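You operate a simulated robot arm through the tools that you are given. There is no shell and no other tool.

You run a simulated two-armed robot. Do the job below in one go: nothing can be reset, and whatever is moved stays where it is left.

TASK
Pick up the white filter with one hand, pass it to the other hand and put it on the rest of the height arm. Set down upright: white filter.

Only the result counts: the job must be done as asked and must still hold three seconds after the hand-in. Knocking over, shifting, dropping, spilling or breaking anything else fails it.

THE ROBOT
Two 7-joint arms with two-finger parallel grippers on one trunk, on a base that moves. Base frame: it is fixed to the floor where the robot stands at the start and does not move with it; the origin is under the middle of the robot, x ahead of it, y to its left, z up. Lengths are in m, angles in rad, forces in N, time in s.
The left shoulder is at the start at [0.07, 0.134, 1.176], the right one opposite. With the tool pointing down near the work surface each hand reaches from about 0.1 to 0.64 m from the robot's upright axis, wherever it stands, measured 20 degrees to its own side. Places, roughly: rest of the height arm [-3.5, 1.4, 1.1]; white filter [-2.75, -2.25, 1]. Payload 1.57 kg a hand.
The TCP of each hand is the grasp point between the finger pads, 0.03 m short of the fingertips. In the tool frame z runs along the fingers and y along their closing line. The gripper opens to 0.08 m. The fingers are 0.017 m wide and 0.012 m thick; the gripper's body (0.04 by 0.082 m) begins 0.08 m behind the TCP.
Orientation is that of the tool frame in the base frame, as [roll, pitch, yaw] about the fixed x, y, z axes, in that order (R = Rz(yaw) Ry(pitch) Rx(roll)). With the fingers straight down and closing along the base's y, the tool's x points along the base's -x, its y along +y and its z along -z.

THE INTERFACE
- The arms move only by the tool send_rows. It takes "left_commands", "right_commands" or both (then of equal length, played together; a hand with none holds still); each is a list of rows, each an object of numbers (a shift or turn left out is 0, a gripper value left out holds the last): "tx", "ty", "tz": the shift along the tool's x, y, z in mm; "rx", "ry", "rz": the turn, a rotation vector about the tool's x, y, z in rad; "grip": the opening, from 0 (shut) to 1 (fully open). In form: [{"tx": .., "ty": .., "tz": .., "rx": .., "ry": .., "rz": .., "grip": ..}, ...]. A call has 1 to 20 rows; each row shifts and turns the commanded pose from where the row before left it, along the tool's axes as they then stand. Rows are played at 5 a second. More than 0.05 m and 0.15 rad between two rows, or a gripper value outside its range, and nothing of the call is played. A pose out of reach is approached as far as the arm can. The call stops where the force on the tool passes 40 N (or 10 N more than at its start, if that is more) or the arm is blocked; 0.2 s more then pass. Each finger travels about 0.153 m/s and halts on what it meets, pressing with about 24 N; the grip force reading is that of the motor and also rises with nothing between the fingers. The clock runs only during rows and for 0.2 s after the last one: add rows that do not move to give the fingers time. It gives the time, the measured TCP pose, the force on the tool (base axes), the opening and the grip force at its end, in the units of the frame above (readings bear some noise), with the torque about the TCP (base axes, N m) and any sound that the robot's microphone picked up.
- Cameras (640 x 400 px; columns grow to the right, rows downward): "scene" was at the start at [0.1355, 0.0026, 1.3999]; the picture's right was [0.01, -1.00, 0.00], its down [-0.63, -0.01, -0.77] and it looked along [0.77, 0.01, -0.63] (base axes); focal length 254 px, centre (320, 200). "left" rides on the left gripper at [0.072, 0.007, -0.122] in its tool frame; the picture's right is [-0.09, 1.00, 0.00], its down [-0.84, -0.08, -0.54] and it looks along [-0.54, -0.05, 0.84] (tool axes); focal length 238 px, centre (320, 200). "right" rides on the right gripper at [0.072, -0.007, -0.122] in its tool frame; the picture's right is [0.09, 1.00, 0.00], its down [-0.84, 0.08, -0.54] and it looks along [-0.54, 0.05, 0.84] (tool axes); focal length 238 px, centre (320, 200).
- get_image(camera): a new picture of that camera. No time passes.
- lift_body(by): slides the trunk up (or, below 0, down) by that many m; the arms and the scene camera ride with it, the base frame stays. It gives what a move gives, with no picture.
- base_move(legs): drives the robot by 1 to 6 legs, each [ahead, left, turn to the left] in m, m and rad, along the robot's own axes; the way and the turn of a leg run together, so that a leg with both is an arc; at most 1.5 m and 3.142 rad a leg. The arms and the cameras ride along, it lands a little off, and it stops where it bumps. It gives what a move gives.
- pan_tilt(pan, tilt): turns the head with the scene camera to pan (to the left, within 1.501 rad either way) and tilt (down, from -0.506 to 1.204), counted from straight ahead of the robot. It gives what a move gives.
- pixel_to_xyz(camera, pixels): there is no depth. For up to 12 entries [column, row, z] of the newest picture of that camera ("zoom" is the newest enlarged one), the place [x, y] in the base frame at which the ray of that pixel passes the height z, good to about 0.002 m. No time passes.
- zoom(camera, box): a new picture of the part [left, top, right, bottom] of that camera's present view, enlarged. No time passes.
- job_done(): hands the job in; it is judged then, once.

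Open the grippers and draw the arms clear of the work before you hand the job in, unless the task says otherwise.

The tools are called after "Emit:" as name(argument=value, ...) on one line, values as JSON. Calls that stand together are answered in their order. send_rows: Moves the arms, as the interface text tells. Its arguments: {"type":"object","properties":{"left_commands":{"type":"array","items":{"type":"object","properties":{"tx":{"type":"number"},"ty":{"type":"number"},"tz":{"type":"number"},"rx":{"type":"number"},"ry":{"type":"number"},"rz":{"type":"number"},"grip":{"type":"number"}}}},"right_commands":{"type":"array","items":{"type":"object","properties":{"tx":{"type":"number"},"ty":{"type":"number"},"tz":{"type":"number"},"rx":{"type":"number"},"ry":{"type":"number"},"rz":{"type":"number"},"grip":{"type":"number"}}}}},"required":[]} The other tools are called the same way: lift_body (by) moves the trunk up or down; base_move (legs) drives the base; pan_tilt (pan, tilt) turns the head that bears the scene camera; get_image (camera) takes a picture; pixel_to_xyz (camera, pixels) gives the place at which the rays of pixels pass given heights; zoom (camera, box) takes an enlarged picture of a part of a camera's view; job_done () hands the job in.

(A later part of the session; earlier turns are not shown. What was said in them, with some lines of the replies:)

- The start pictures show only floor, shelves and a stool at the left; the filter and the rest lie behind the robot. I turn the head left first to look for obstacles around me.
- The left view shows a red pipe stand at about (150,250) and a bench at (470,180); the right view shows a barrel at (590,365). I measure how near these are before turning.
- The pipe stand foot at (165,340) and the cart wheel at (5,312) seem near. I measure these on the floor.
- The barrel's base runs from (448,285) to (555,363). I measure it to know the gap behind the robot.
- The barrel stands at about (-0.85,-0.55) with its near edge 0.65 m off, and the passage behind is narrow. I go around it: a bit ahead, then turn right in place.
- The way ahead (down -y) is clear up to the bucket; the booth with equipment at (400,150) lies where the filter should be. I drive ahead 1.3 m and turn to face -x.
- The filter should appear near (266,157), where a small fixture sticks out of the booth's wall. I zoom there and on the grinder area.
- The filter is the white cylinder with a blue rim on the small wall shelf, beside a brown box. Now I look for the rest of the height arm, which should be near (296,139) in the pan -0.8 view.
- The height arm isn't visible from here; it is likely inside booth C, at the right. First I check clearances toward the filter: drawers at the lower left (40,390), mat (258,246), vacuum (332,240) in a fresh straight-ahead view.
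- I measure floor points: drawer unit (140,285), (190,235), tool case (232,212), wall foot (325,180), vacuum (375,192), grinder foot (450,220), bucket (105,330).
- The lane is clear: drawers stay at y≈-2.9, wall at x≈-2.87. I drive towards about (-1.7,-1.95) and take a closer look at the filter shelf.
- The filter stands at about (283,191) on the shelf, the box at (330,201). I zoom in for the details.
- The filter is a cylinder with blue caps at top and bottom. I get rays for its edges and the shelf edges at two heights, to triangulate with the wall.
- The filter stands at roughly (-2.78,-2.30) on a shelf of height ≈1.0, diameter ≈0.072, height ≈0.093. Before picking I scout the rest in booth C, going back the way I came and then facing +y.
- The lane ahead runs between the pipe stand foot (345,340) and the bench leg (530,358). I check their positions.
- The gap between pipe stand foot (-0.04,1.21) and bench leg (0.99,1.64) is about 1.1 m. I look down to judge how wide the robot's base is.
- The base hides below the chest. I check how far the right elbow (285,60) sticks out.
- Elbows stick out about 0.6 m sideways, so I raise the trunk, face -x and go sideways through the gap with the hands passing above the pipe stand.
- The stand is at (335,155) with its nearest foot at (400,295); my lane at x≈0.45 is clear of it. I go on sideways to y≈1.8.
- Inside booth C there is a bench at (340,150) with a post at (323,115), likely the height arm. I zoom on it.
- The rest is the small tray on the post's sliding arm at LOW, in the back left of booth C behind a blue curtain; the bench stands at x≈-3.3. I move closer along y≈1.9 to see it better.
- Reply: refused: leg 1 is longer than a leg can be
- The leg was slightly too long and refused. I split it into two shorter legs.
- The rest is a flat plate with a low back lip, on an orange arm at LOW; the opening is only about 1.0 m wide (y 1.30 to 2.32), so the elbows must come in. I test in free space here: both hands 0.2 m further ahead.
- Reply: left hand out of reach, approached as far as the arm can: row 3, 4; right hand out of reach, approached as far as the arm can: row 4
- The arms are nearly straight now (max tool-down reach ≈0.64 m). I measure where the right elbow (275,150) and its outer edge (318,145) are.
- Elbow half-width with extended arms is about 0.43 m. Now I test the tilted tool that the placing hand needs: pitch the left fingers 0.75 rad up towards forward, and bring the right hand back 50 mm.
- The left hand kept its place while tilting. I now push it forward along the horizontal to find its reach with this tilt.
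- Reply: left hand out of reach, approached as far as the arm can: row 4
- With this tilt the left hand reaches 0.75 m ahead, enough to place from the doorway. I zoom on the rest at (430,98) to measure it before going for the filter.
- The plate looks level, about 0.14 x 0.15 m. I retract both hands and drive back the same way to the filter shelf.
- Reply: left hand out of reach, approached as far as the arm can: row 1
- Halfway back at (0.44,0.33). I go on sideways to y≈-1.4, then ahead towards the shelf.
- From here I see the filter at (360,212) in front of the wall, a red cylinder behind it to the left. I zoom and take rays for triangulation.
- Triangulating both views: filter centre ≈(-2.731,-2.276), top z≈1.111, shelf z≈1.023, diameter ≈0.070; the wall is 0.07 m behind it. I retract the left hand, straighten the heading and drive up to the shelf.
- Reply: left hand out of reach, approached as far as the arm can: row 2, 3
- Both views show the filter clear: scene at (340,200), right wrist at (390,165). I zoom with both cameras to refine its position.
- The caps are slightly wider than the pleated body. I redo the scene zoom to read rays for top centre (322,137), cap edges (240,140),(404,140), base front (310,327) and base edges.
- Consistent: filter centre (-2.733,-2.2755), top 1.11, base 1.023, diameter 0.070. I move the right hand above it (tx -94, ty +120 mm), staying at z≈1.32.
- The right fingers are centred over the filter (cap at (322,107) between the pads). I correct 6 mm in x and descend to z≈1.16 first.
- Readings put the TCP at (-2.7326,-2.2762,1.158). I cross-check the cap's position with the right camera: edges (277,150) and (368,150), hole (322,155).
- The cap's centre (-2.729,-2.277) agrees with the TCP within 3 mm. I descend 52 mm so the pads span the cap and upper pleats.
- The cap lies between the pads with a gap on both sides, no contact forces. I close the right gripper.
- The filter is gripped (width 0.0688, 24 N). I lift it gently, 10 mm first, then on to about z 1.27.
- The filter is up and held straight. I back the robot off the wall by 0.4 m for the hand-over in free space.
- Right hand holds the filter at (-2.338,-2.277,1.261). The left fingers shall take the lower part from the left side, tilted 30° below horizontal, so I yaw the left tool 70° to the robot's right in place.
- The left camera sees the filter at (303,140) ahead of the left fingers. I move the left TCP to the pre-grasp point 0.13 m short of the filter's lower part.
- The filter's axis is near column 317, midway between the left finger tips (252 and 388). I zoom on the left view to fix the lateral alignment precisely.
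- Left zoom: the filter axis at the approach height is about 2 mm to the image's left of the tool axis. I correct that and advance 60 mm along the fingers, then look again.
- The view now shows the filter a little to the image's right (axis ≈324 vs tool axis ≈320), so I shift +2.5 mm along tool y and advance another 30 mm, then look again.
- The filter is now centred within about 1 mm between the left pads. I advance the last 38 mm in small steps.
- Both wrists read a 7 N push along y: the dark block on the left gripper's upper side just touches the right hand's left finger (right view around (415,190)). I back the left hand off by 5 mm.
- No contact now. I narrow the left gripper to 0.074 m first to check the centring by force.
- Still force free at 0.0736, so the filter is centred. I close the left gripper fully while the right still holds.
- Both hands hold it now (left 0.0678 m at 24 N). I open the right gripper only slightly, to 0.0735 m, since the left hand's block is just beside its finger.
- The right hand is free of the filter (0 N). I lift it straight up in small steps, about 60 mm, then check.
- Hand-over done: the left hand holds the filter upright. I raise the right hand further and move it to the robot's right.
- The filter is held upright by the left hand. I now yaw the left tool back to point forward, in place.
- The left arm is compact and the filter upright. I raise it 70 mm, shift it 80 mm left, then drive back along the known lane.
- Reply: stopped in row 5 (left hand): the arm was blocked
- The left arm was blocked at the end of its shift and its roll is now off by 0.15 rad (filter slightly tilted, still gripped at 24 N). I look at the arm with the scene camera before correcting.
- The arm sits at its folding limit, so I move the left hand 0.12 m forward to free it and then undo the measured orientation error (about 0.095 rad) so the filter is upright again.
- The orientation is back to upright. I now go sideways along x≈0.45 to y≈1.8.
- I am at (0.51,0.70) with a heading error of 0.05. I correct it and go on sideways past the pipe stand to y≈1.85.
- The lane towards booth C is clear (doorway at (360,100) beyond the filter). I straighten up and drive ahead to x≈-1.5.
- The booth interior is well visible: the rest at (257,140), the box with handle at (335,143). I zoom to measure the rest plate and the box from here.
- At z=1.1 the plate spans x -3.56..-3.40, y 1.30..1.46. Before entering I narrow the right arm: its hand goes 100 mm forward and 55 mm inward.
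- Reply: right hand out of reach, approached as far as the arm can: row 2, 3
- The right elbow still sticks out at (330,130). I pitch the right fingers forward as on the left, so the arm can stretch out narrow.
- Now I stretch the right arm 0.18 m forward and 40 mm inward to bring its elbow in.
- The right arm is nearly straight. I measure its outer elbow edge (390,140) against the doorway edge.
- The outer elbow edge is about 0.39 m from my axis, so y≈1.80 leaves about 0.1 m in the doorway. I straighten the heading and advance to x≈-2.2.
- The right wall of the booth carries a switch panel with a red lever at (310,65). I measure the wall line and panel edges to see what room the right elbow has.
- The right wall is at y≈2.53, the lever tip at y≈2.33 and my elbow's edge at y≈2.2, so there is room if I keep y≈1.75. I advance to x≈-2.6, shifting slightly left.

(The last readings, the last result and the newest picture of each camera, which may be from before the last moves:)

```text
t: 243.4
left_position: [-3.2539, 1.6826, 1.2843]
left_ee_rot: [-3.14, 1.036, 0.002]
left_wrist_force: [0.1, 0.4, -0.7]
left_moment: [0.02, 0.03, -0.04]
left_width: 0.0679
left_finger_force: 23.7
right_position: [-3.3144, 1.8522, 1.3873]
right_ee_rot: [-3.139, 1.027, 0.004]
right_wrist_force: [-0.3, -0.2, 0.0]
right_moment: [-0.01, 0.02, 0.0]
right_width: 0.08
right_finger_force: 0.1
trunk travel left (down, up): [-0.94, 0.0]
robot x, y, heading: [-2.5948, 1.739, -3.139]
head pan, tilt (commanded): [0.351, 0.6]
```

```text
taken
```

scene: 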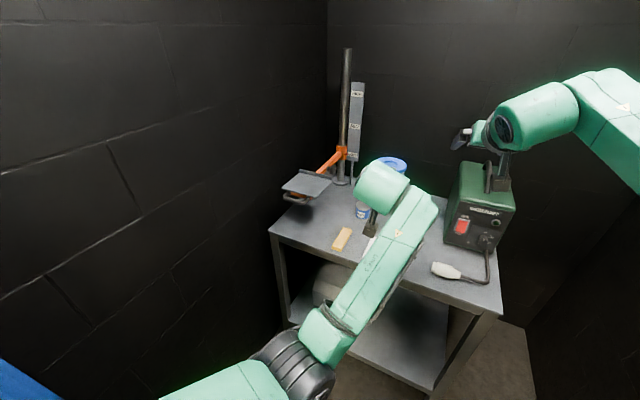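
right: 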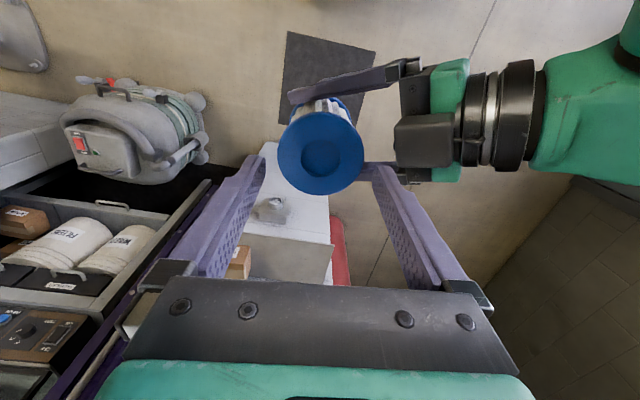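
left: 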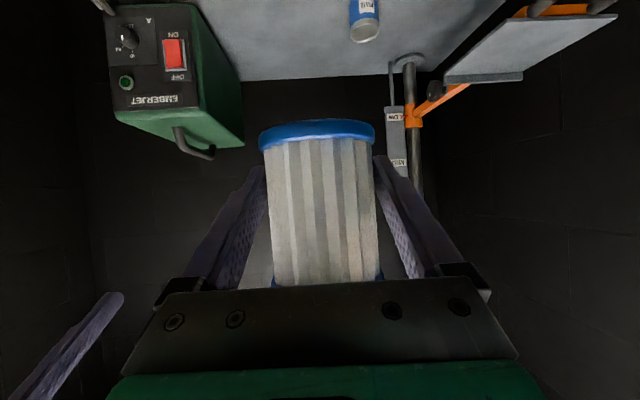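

From here the plate is at (305,185) in the scene view. I zoom in and triangulate its corners and the post with the earlier rays.

Emit:
zoom(camera="scene", box=[265, 130, 385, 220])

Emit:
pixel_to_xyz(camera="zoom", pixels=[[320, 200, 1.0], [320, 200, 1.1]])

```text
4.44 times, centred on (325, 175) of scene
```

zoom: 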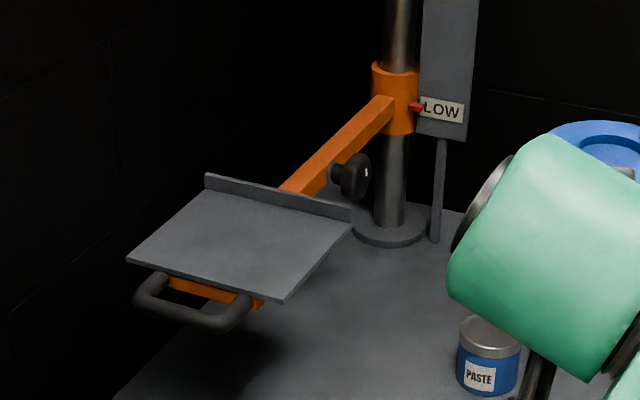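

```text
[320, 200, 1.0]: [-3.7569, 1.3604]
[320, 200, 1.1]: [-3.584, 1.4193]
```

Emit:
pixel_to_xyz(camera="zoom", pixels=[[128, 258, 1.1], [128, 258, 1.2], [281, 298, 1.1], [281, 298, 1.2], [350, 222, 1.1], [350, 222, 1.2], [205, 188, 1.1], [205, 188, 1.2], [389, 237, 0.9], [389, 237, 1.0], [396, 66, 1.2], [185, 320, 1.1]])

```text
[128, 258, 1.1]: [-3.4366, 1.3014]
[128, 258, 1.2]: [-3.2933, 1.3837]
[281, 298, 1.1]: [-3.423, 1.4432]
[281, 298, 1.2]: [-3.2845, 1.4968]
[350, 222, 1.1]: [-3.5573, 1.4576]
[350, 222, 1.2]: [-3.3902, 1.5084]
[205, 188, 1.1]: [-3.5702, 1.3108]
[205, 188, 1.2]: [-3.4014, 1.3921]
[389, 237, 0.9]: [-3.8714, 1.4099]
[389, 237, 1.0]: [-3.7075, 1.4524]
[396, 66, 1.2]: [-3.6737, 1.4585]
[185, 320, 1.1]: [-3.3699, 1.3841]
```

Triangulation gives the plate at z≈1.090, centre ≈(-3.512,1.372), size ≈0.145 x 0.14, lip along its back edge; bench top z≈0.90, post far behind at x≈-3.87. I check the box under the right hand.

Emit:
pixel_to_xyz(camera="scene", pixels=[[447, 238, 0.9], [495, 258, 0.9], [512, 208, 1.1], [445, 205, 1.1], [490, 162, 1.2], [490, 162, 1.15], [497, 195, 1.35], [270, 232, 0.9], [500, 315, 0.9]])

Emit:
get_image(camera="right")

```text
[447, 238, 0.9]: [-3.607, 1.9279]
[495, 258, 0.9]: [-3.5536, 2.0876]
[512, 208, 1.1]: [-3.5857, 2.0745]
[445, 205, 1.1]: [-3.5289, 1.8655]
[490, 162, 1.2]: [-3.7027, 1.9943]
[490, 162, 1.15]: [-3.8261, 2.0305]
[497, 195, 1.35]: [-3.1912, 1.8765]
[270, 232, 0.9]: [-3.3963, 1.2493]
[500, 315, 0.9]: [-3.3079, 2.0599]
```

```text
taken
```

right: 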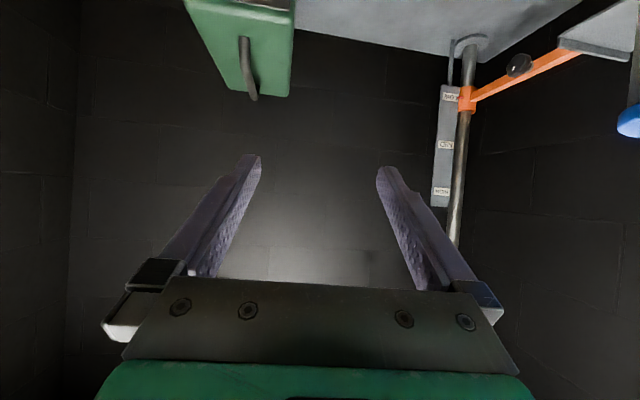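

The box's top is ≤1.2 and the right hand passes at 1.39, so there is no conflict. I advance another 0.22 m to bring the plate in reach.

Emit:
base_move(legs=[[0.22, 0.0, 0]])

Emit:
pan_tilt(pan=0.5, tilt=0.75)

Emit:
get_image(camera="scene")

Emit:
get_image(camera="left")

```text
t: 245.1
left_position: [-3.4686, 1.6798, 1.2861]
left_ee_rot: [-3.14, 1.037, 0.001]
left_wrist_force: [0.2, 0.0, -1.9]
left_moment: [-0.01, 0.03, 0.02]
left_width: 0.068
left_finger_force: 24.2
right_position: [-3.5263, 1.8502, 1.3896]
right_ee_rot: [-3.141, 1.033, 0.006]
right_wrist_force: [0.2, 0.1, 0.7]
right_moment: [-0.01, -0.02, 0.02]
right_width: 0.0798
right_finger_force: 0.0
trunk travel left (down, up): [-0.94, 0.0]
robot x, y, heading: [-2.8107, 1.7422, -3.142]
head pan, tilt (commanded): [0.351, 0.6]
```

```text
t: 245.8
left_position: [-3.4707, 1.6799, 1.285]
left_ee_rot: [-3.14, 1.037, 0.002]
left_wrist_force: [1.0, 0.1, -1.1]
left_moment: [-0.03, -0.02, -0.03]
left_width: 0.0681
left_finger_force: 23.5
right_position: [-3.5307, 1.8507, 1.3876]
right_ee_rot: [-3.139, 1.031, 0.005]
right_wrist_force: [-0.2, -0.3, 0.5]
right_moment: [0.01, 0.02, -0.01]
right_width: 0.0799
right_finger_force: 0.0
trunk travel left (down, up): [-0.94, 0.0]
robot x, y, heading: [-2.8154, 1.7425, -3.14]
head pan, tilt (commanded): [0.499, 0.75]
```

```text
taken
```

scene: 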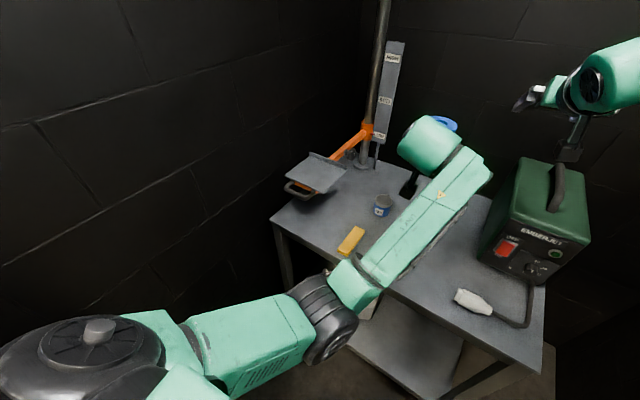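

```text
taken
```

left: 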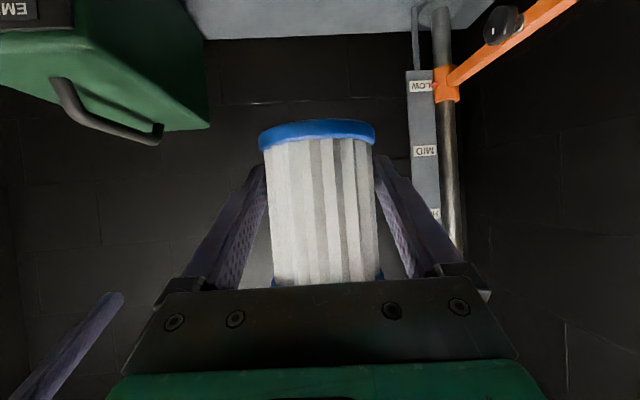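

I zoom on the plate again from this nearer place for a third measurement.

Emit:
zoom(camera="scene", box=[265, 110, 395, 210])

Emit:
pixel_to_xyz(camera="zoom", pixels=[[320, 200, 1.0], [320, 200, 1.1]])

```text
4.00 times, centred on (330, 160) of scene
```

zoom: 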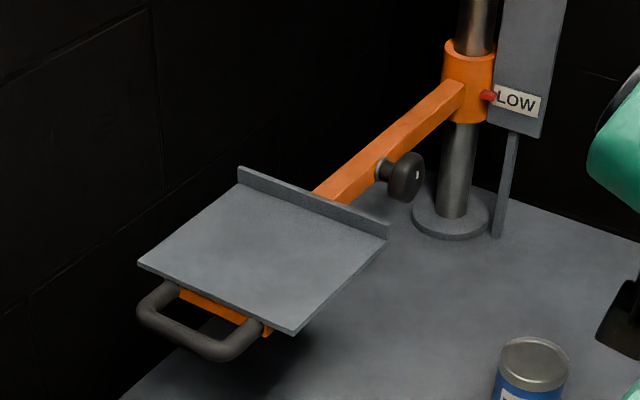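

```text
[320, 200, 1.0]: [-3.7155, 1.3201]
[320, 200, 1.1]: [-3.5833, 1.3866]
```

Emit:
pixel_to_xyz(camera="zoom", pixels=[[138, 262, 1.09], [138, 262, 1.1], [291, 330, 1.09], [291, 330, 1.1], [386, 239, 1.09], [386, 239, 1.1], [239, 184, 1.09], [239, 184, 1.1], [262, 252, 1.09], [205, 358, 1.06], [140, 310, 1.06]])

```text
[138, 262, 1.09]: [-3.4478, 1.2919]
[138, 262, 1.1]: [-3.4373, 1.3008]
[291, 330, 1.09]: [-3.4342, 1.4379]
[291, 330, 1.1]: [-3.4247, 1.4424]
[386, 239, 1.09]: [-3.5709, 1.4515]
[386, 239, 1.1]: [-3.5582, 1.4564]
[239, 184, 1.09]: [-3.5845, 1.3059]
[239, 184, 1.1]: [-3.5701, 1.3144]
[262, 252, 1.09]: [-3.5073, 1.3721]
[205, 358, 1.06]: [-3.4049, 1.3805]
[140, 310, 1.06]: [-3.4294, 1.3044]
```

Third view agrees: plate top z≈1.089, centre ≈(-3.508,1.372); the handle in front ends at x≈-3.405 below z 1.07. I now carry the filter left at z≈1.285 towards the plate, first half.

Emit:
send_rows(left_commands=[{"tx": -2.2, "ty": 40, "tz": 3.8}, {"tx": -2.2, "ty": 40, "tz": 3.8}, {"tx": -2.2, "ty": 40, "tz": 3.8}, {"tx": -2.2, "ty": 40, "tz": 3.8}, {}])

Emit:
get_image(camera="scene")

```text
t: 246.9
left_position: [-3.4892, 1.5172, 1.2861]
left_ee_rot: [-3.139, 1.037, 0.003]
left_wrist_force: [0.0, 0.7, -1.5]
left_moment: [0.0, -0.03, 0.02]
left_width: 0.0679
left_finger_force: 24.1
right_position: [-3.5309, 1.8506, 1.3879]
right_ee_rot: [-3.14, 1.028, 0.005]
right_wrist_force: [-0.2, -0.2, -0.2]
right_moment: [-0.01, 0.01, -0.01]
right_width: 0.0801
right_finger_force: 0.1
trunk travel left (down, up): [-0.94, 0.0]
robot x, y, heading: [-2.8126, 1.746, -3.134]
head pan, tilt (commanded): [0.499, 0.75]
```

```text
taken
```

scene: 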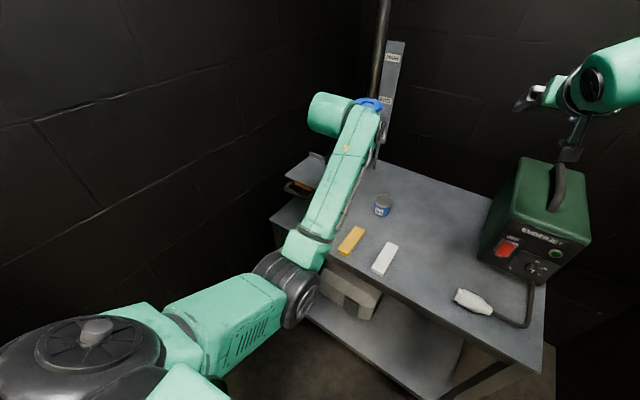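

No trouble so far; 0.145 m left to go. I continue at the same height to above the plate.

Emit:
send_rows(left_commands=[{"tx": -1.6, "ty": 36.3, "tz": 2.8}, {"tx": -1.6, "ty": 36.3, "tz": 2.8}, {"tx": -1.6, "ty": 36.3, "tz": 2.8}, {"tx": -1.6, "ty": 36.3, "tz": 2.8}, {}, {}])

Emit:
get_image(camera="scene")

Emit:
get_image(camera="left")

Emit:
get_image(camera="right")

```text
t: 248.3
left_position: [-3.5012, 1.3765, 1.2853]
left_ee_rot: [3.14, 1.037, 0.004]
left_wrist_force: [-1.0, -0.6, -0.8]
left_moment: [0.03, -0.02, 0.02]
left_width: 0.0677
left_finger_force: 23.9
right_position: [-3.5315, 1.8501, 1.3866]
right_ee_rot: [-3.141, 1.027, 0.002]
right_wrist_force: [-0.7, -1.0, 0.2]
right_moment: [-0.02, 0.01, 0.01]
right_width: 0.08
right_finger_force: 0.0
trunk travel left (down, up): [-0.94, 0.0]
robot x, y, heading: [-2.8154, 1.7439, -3.136]
head pan, tilt (commanded): [0.499, 0.75]
```

```text
taken
```

scene: 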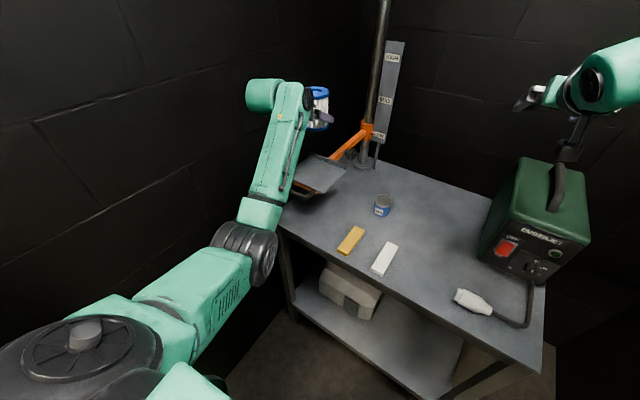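

```text
taken
```

left: 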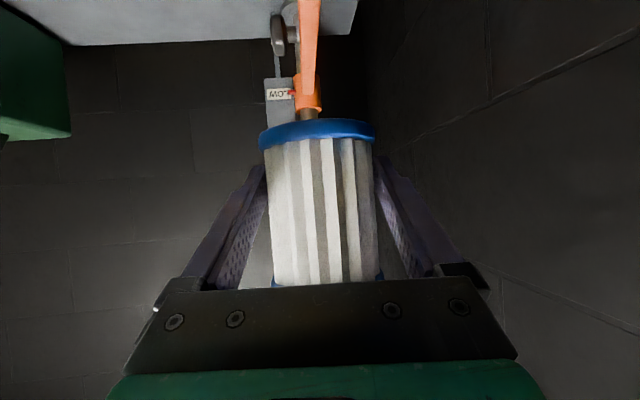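

```text
taken
```

right: 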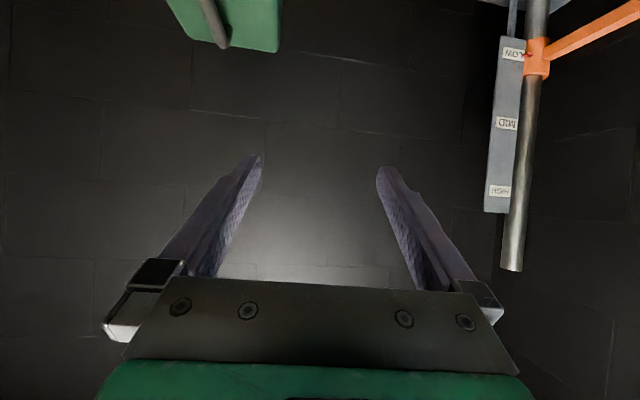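

The filter is above the plate. I zoom to check its position over the plate by its blue cap at z≈1.34.

Emit:
zoom(camera="scene", box=[260, 65, 380, 215])

Emit:
zoom(camera="scene", box=[290, 75, 350, 135])

```text
2.67 times, centred on (320, 140) of scene
```

zoom: 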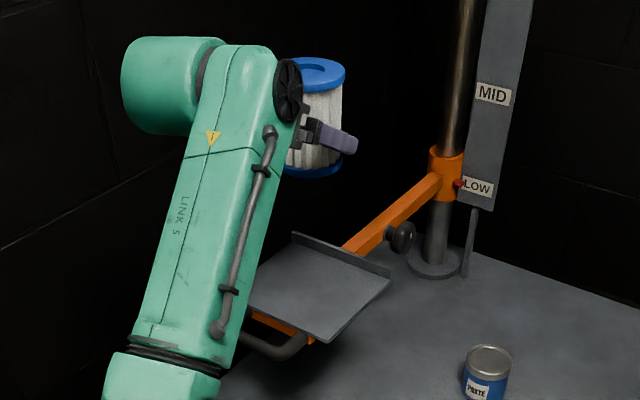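

```text
6.67 times, centred on (320, 105) of scene
```

zoom: 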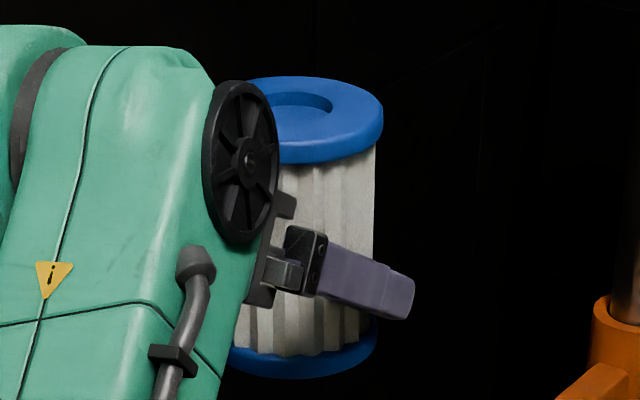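

Emit:
pixel_to_xyz(camera="zoom", pixels=[[383, 110, 1.341], [298, 76, 1.341], [332, 106, 1.337], [377, 338, 1.262], [300, 377, 1.254], [375, 200, 1.31]])

```text
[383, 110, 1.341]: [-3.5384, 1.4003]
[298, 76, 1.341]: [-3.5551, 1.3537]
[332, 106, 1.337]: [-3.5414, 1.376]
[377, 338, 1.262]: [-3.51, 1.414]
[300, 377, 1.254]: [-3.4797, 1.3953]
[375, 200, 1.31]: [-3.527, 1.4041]
```

Top and base rays disagree slightly, so I cross-check with the visible left fingertip at (408,295), which should be at about (-3.527,1.42,1.27).

Emit:
pixel_to_xyz(camera="zoom", pixels=[[410, 298, 1.27], [385, 310, 1.265], [310, 262, 1.31], [383, 110, 1.346], [377, 345, 1.25], [305, 103, 1.341]])

Emit:
zoom(camera="left", box=[240, 100, 400, 300])

```text
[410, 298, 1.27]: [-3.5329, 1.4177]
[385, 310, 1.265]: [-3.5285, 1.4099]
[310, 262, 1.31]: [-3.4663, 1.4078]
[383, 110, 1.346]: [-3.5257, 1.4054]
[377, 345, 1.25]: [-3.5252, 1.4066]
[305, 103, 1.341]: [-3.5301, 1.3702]
```

```text
2.00 times, centred on (320, 200) of left
```

zoom: 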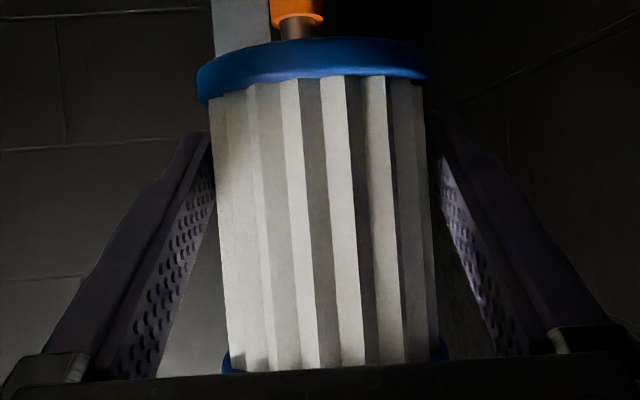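

With a filter height of 0.096 the rays agree: it is vertical, centre (-3.507,1.376), base 0.035 below the TCP. I correct 4 mm in y and descend 0.12 m, leaving about 40 mm to the plate.

Emit:
send_rows(left_commands=[{"ty": 4}, {"tx": 34.4, "tz": 20.3}, {"tx": 34.4, "tz": 20.3}, {"tx": 34.4, "tz": 20.3}, {}, {}])

Emit:
zoom(camera="scene", box=[250, 90, 370, 210])

Emit:
get_image(camera="left")

```text
t: 249.8
left_position: [-3.5046, 1.3708, 1.1634]
left_ee_rot: [-3.141, 1.035, 0.002]
left_wrist_force: [0.2, 0.1, -1.9]
left_moment: [0.0, -0.01, 0.0]
left_width: 0.0681
left_finger_force: 24.1
right_position: [-3.531, 1.8505, 1.3878]
right_ee_rot: [-3.142, 1.029, 0.006]
right_wrist_force: [0.5, -0.4, -0.6]
right_moment: [0.01, -0.02, -0.01]
right_width: 0.0799
right_finger_force: 0.1
trunk travel left (down, up): [-0.94, 0.0]
robot x, y, heading: [-2.8149, 1.742, -3.138]
head pan, tilt (commanded): [0.499, 0.75]
```

```text
3.33 times, centred on (310, 150) of scene
```

zoom: 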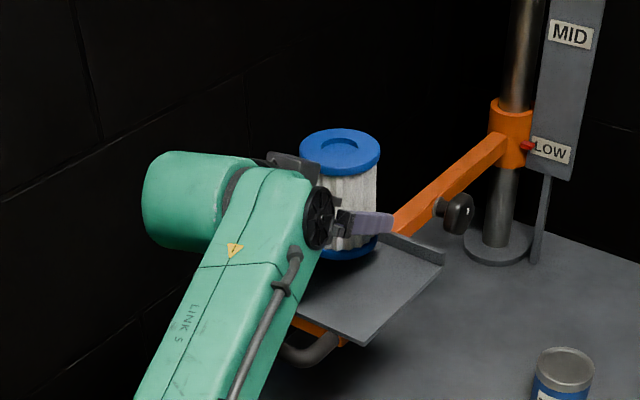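

```text
taken
```

left: 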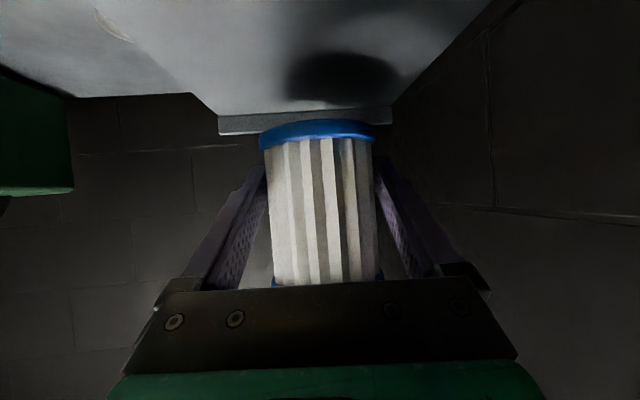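

The filter is over the middle of the plate (lip visible behind its base at (305,122) in the left view). I descend 25 mm more, then look.

Emit:
send_rows(left_commands=[{"tx": 10.8, "tz": 6.3}, {"tx": 10.7, "tz": 6.3}, {}, {}])

Emit:
zoom(camera="scene", box=[280, 110, 370, 200])

Emit:
get_image(camera="left")

```text
t: 250.8
left_position: [-3.5034, 1.3713, 1.1384]
left_ee_rot: [-3.141, 1.035, 0.001]
left_wrist_force: [-0.1, -0.5, -0.6]
left_moment: [0.01, -0.02, 0.03]
left_width: 0.068
left_finger_force: 24.3
right_position: [-3.5308, 1.8494, 1.3884]
right_ee_rot: [3.142, 1.027, 0.005]
right_wrist_force: [-0.2, 0.4, 0.4]
right_moment: [0.01, 0.04, 0.0]
right_width: 0.08
right_finger_force: 0.0
trunk travel left (down, up): [-0.94, 0.0]
robot x, y, heading: [-2.815, 1.7413, -3.136]
head pan, tilt (commanded): [0.499, 0.75]
```

```text
4.44 times, centred on (325, 155) of scene
```

zoom: 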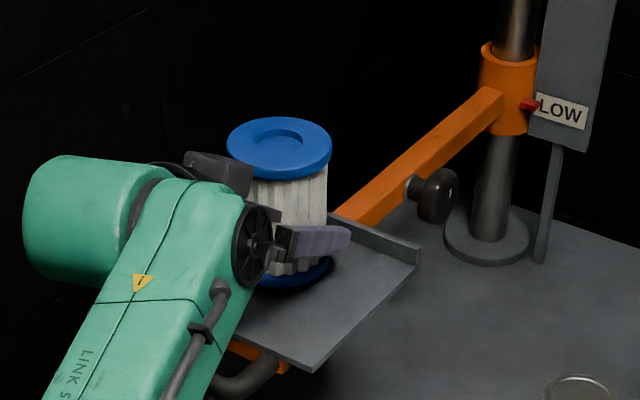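

```text
taken
```

left: 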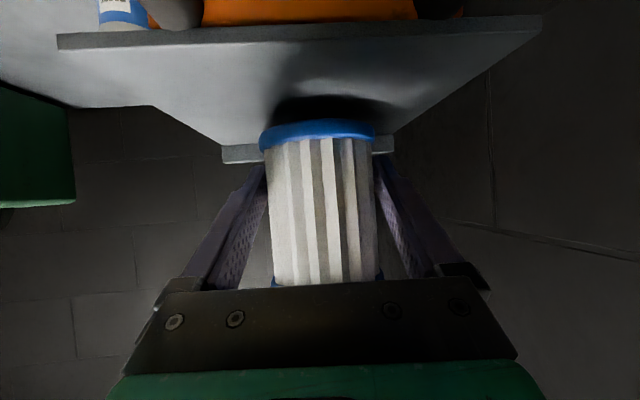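

The left view shows the plate right below the filter's base with a small gap (shadow at (330,110)). I descend 8 mm, then go on in 2 mm steps while watching the force.

Emit:
send_rows(left_commands=[{"tx": 3.4, "tz": 2.0}, {"tx": 3.4, "tz": 2.0}, {}, {}])

Emit:
get_image(camera="left")

```text
t: 251.8
left_position: [-3.5022, 1.3714, 1.131]
left_ee_rot: [-3.139, 1.037, 0.004]
left_wrist_force: [0.2, -0.7, -2.0]
left_moment: [-0.03, -0.02, 0.0]
left_width: 0.0676
left_finger_force: 24.2
right_position: [-3.5327, 1.8501, 1.3875]
right_ee_rot: [-3.14, 1.029, 0.005]
right_wrist_force: [1.6, -0.4, -0.1]
right_moment: [-0.01, -0.02, -0.02]
right_width: 0.0803
right_finger_force: 0.0
trunk travel left (down, up): [-0.94, 0.0]
robot x, y, heading: [-2.8166, 1.7401, -3.143]
head pan, tilt (commanded): [0.499, 0.75]
```

```text
taken
```

left: 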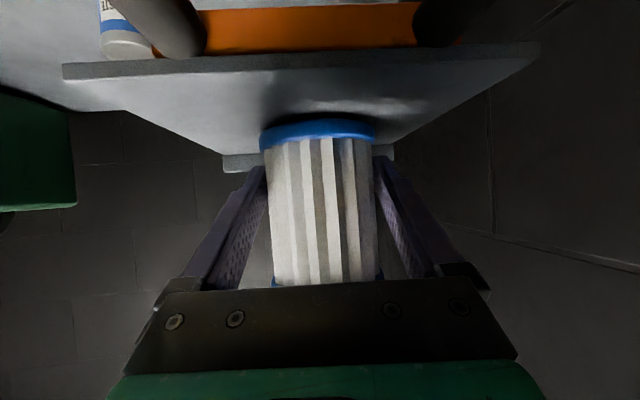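

Still a small gap and no contact force. I lower 3 mm.

Emit:
send_rows(left_commands=[{"tx": 2.6, "tz": 1.5}, {}, {}])

Emit:
zoom(camera="left", box=[220, 70, 420, 200])

```text
t: 252.6
left_position: [-3.5022, 1.3706, 1.1294]
left_ee_rot: [-3.139, 1.039, 0.003]
left_wrist_force: [-1.1, -0.1, -0.5]
left_moment: [0.02, 0.04, -0.01]
left_width: 0.0678
left_finger_force: 23.6
right_position: [-3.5329, 1.8508, 1.3877]
right_ee_rot: [-3.14, 1.028, 0.008]
right_wrist_force: [0.4, 0.1, 0.7]
right_moment: [0.01, -0.01, 0.04]
right_width: 0.08
right_finger_force: 0.0
trunk travel left (down, up): [-0.94, 0.0]
robot x, y, heading: [-2.8142, 1.7384, -3.142]
head pan, tilt (commanded): [0.499, 0.75]
```

```text
3.08 times, centred on (320, 135) of left
```

zoom: 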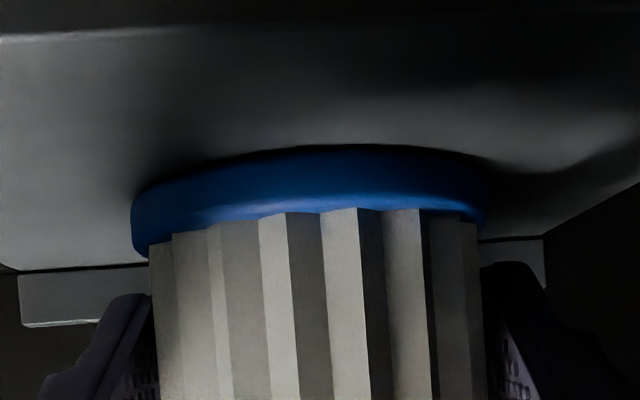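

The base is almost on the plate (thin shadow line along the cap). I lower 2 mm more and read the force.

Emit:
send_rows(left_commands=[{"tx": 1.7, "tz": 1.0}, {}, {}])

Emit:
zoom(camera="left", box=[220, 70, 420, 200])

```text
t: 253.3
left_position: [-3.5028, 1.3705, 1.1286]
left_ee_rot: [3.141, 1.038, 0.003]
left_wrist_force: [-1.3, -0.4, 4.4]
left_moment: [0.2, 0.16, 0.02]
left_width: 0.068
left_finger_force: 24.2
right_position: [-3.5304, 1.8503, 1.3878]
right_ee_rot: [-3.141, 1.029, 0.003]
right_wrist_force: [-0.5, -0.7, 0.4]
right_moment: [0.02, 0.03, 0.0]
right_width: 0.0801
right_finger_force: 0.0
trunk travel left (down, up): [-0.94, 0.0]
robot x, y, heading: [-2.8131, 1.7392, -3.145]
head pan, tilt (commanded): [0.499, 0.75]
```

```text
3.08 times, centred on (320, 135) of left
```

zoom: 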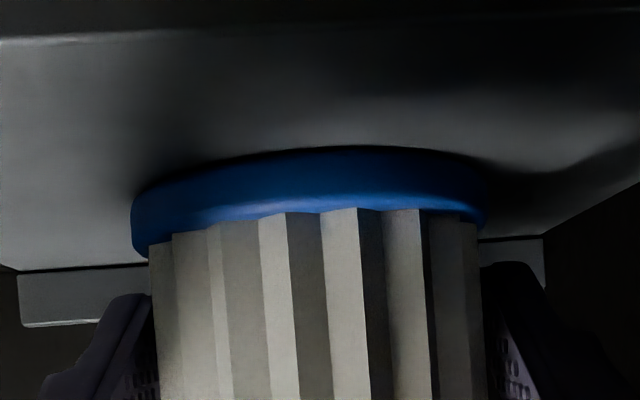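

Contact: 4.4 N upward, the filter's base stands on the plate. I open the left gripper in small steps so it settles gently.

Emit:
send_rows(left_commands=[{"grip": 0.86}, {"grip": 0.87}, {"grip": 0.88}, {"grip": 0.89}, {"grip": 0.9}, {"grip": 0.92}, {"grip": 0.95}, {"grip": 1.0}, {}, {}])

Emit:
get_image(camera="left")

Emit:
zoom(camera="scene", box=[280, 110, 370, 200])

```text
t: 255.6
left_position: [-3.5035, 1.37, 1.1272]
left_ee_rot: [-3.14, 1.036, 0.002]
left_wrist_force: [0.8, -0.1, -0.7]
left_moment: [0.01, 0.01, -0.03]
left_width: 0.0801
left_finger_force: 0.2
right_position: [-3.5318, 1.8499, 1.3867]
right_ee_rot: [-3.139, 1.027, 0.005]
right_wrist_force: [-0.1, 0.1, -0.4]
right_moment: [-0.01, 0.02, 0.03]
right_width: 0.0801
right_finger_force: 0.1
trunk travel left (down, up): [-0.94, 0.0]
robot x, y, heading: [-2.8144, 1.7425, -3.144]
head pan, tilt (commanded): [0.499, 0.75]
```

```text
taken
```

left: 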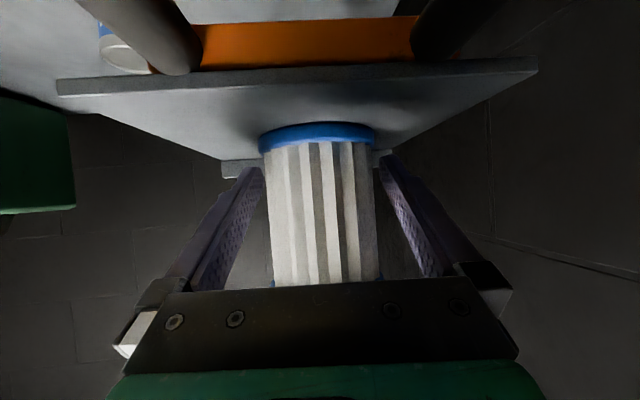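

```text
4.44 times, centred on (325, 155) of scene
```

zoom: 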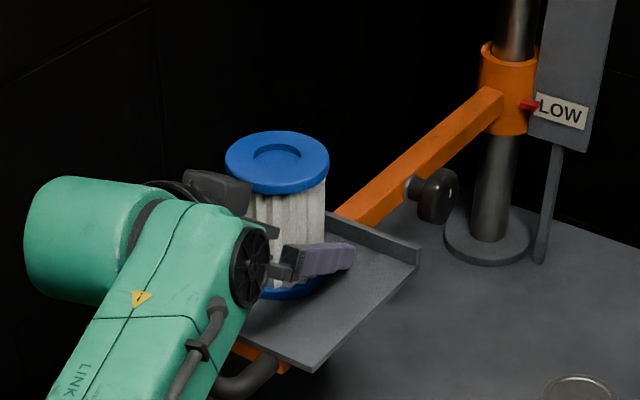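

The filter stands on the plate, fingers open with gaps on both sides and no forces. I withdraw the left hand straight back along its fingers.

Emit:
send_rows(left_commands=[{"tz": -8}, {"tz": -12}, {"tz": -15}, {"tz": -20}, {"tz": -25}, {"tz": -25}, {}])

Emit:
get_image(camera="left")

Emit:
get_image(camera="scene")

```text
t: 257.1
left_position: [-3.4125, 1.3697, 1.1793]
left_ee_rot: [-3.138, 1.036, 0.004]
left_wrist_force: [-0.4, 0.7, -0.6]
left_moment: [-0.02, 0.0, -0.02]
left_width: 0.0799
left_finger_force: 0.0
right_position: [-3.5319, 1.8498, 1.3879]
right_ee_rot: [3.141, 1.029, 0.005]
right_wrist_force: [0.0, -0.8, -0.8]
right_moment: [0.01, -0.04, 0.0]
right_width: 0.0801
right_finger_force: 0.0
trunk travel left (down, up): [-0.94, 0.0]
robot x, y, heading: [-2.8129, 1.7374, -3.139]
head pan, tilt (commanded): [0.499, 0.75]
```

```text
taken
```

left: 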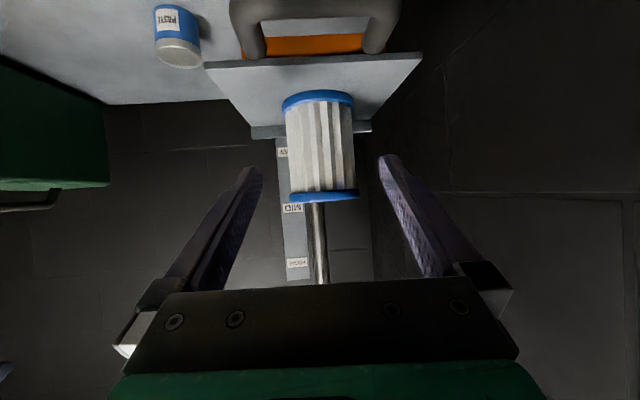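

```text
taken
```

scene: 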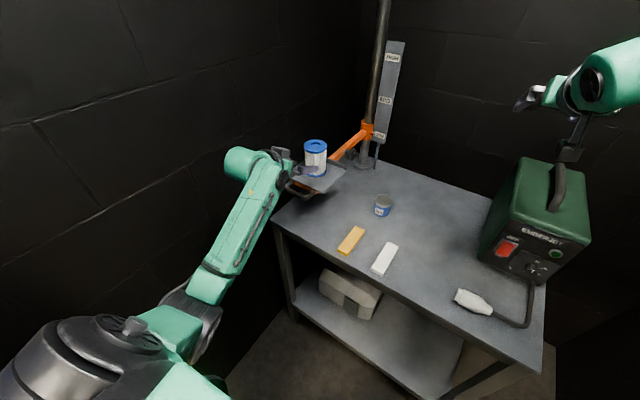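

The filter stands upright on the rest and the hand is clear of it. I raise the left hand 0.14 m straight up, then move it inward above everything.

Emit:
send_rows(left_commands=[{"tx": -30.1, "tz": -17.8}, {"tx": -30.1, "tz": -17.8}, {"tx": -30.1, "tz": -17.8}, {"tx": -30.1, "tz": -17.8}, {}])

Emit:
send_rows(left_commands=[{"ty": -43, "tx": -3.3, "tz": 5.5}, {"ty": -43, "tx": -3.3, "tz": 5.5}, {"ty": -43, "tx": -3.3, "tz": 5.5}, {"ty": -43, "tx": -3.3, "tz": 5.5}, {"ty": -43, "tx": -3.3, "tz": 5.5}, {"ty": -43, "tx": -3.3, "tz": 5.5}, {}, {}])

Emit:
get_image(camera="scene")

Emit:
zoom(camera="scene", box=[270, 110, 390, 210])

```text
t: 258.4
left_position: [-3.4119, 1.3713, 1.3202]
left_ee_rot: [-3.138, 1.034, 0.003]
left_wrist_force: [0.2, 0.0, 0.3]
left_moment: [0.02, 0.01, 0.02]
left_width: 0.0799
left_finger_force: 0.1
right_position: [-3.5329, 1.8496, 1.3877]
right_ee_rot: [-3.14, 1.028, 0.006]
right_wrist_force: [0.5, -0.2, 0.4]
right_moment: [0.02, 0.0, -0.01]
right_width: 0.0801
right_finger_force: 0.2
trunk travel left (down, up): [-0.94, 0.0]
robot x, y, heading: [-2.8149, 1.7379, -3.137]
head pan, tilt (commanded): [0.499, 0.75]
```

```text
t: 260.1
left_position: [-3.4495, 1.6306, 1.3197]
left_ee_rot: [-3.139, 1.036, 0.004]
left_wrist_force: [-0.6, 0.5, 0.4]
left_moment: [0.01, 0.01, -0.03]
left_width: 0.0799
left_finger_force: 0.1
right_position: [-3.5325, 1.8483, 1.3889]
right_ee_rot: [-3.14, 1.027, 0.006]
right_wrist_force: [0.0, -0.3, 0.6]
right_moment: [0.01, 0.0, -0.01]
right_width: 0.08
right_finger_force: 0.1
trunk travel left (down, up): [-0.94, 0.0]
robot x, y, heading: [-2.8118, 1.7397, -3.136]
head pan, tilt (commanded): [0.499, 0.75]
```

```text
taken
```

scene: 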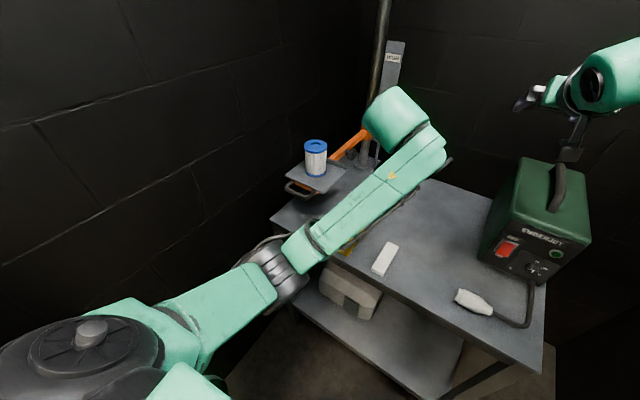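

```text
4.00 times, centred on (330, 160) of scene
```

zoom: 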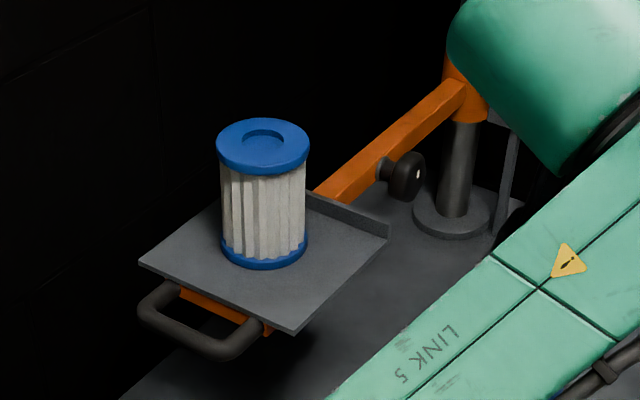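

The filter stands upright in the middle of the rest, and the plate's corners are where they were before. I back the robot 0.2 m straight along the way it came, to have the arms well clear.

Emit:
base_move(legs=[[-0.2, 0, 0]])

Emit:
pan_tilt(pan=0.3, tilt=0.6)

Emit:
get_image(camera="scene")

Emit:
zoom(camera="scene", box=[270, 100, 430, 230])

```text
t: 261.8
left_position: [-3.2528, 1.631, 1.3179]
left_ee_rot: [-3.14, 1.031, 0.0]
left_wrist_force: [-0.2, 0.1, 0.1]
left_moment: [-0.01, 0.01, -0.01]
left_width: 0.08
left_finger_force: 0.1
right_position: [-3.3353, 1.8518, 1.3846]
right_ee_rot: [-3.138, 1.024, 0.003]
right_wrist_force: [-1.0, 0.4, -0.6]
right_moment: [0.0, -0.02, -0.02]
right_width: 0.08
right_finger_force: 0.1
trunk travel left (down, up): [-0.94, 0.0]
robot x, y, heading: [-2.6127, 1.7382, -3.139]
head pan, tilt (commanded): [0.499, 0.75]
```

```text
t: 262.5
left_position: [-3.2498, 1.631, 1.3195]
left_ee_rot: [-3.14, 1.034, 0.001]
left_wrist_force: [0.3, -0.5, 1.3]
left_moment: [-0.03, -0.03, -0.02]
left_width: 0.08
left_finger_force: 0.1
right_position: [-3.332, 1.8521, 1.3867]
right_ee_rot: [-3.14, 1.026, 0.001]
right_wrist_force: [0.6, -1.0, 0.2]
right_moment: [-0.01, -0.04, -0.06]
right_width: 0.0799
right_finger_force: 0.1
trunk travel left (down, up): [-0.94, 0.0]
robot x, y, heading: [-2.6125, 1.7389, -3.145]
head pan, tilt (commanded): [0.3, 0.6]
```

```text
taken
```

scene: 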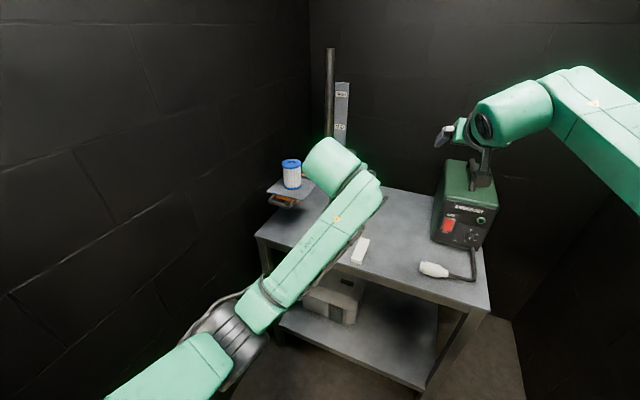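

```text
3.08 times, centred on (350, 165) of scene
```

zoom: 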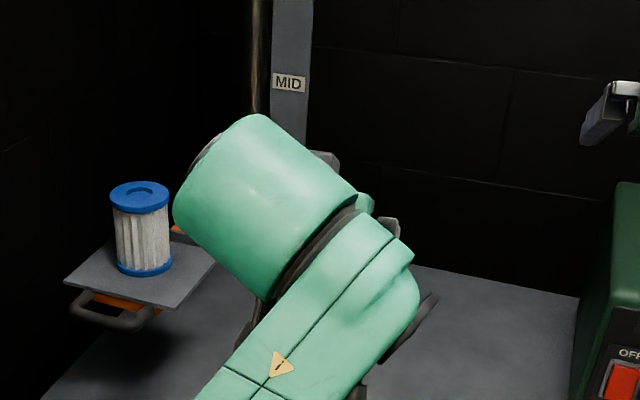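

The filter stands upright on the rest at (291,174), both grippers are open and empty, the arms are clear, and everything else stands where it was. I hand the job in.

Emit:
job_done()

```text
The job is handed in.
```

The white filter is standing upright in the middle of the rest of the height arm, and the job is handed in. I picked it up off the wall shelf with the right hand and passed it to the left. The left hand then set it on the plate.

- **Hand-over:** The left hand touched the right hand's finger with about 7 N before it closed. I backed it off 5 mm and the force went to zero.
- **During the carry:** The left arm reached its folding limit once and the filter tilted about 5°. The grip held, and I straightened it before driving on.
- **Placing:** I lowered it until about 4 N showed contact, opened the fingers in small steps and drew the hand away.

After I backed away the filter was still standing. The plate had not moved, and I saw nothing else shifted or knocked over. Both grippers are open and empty.
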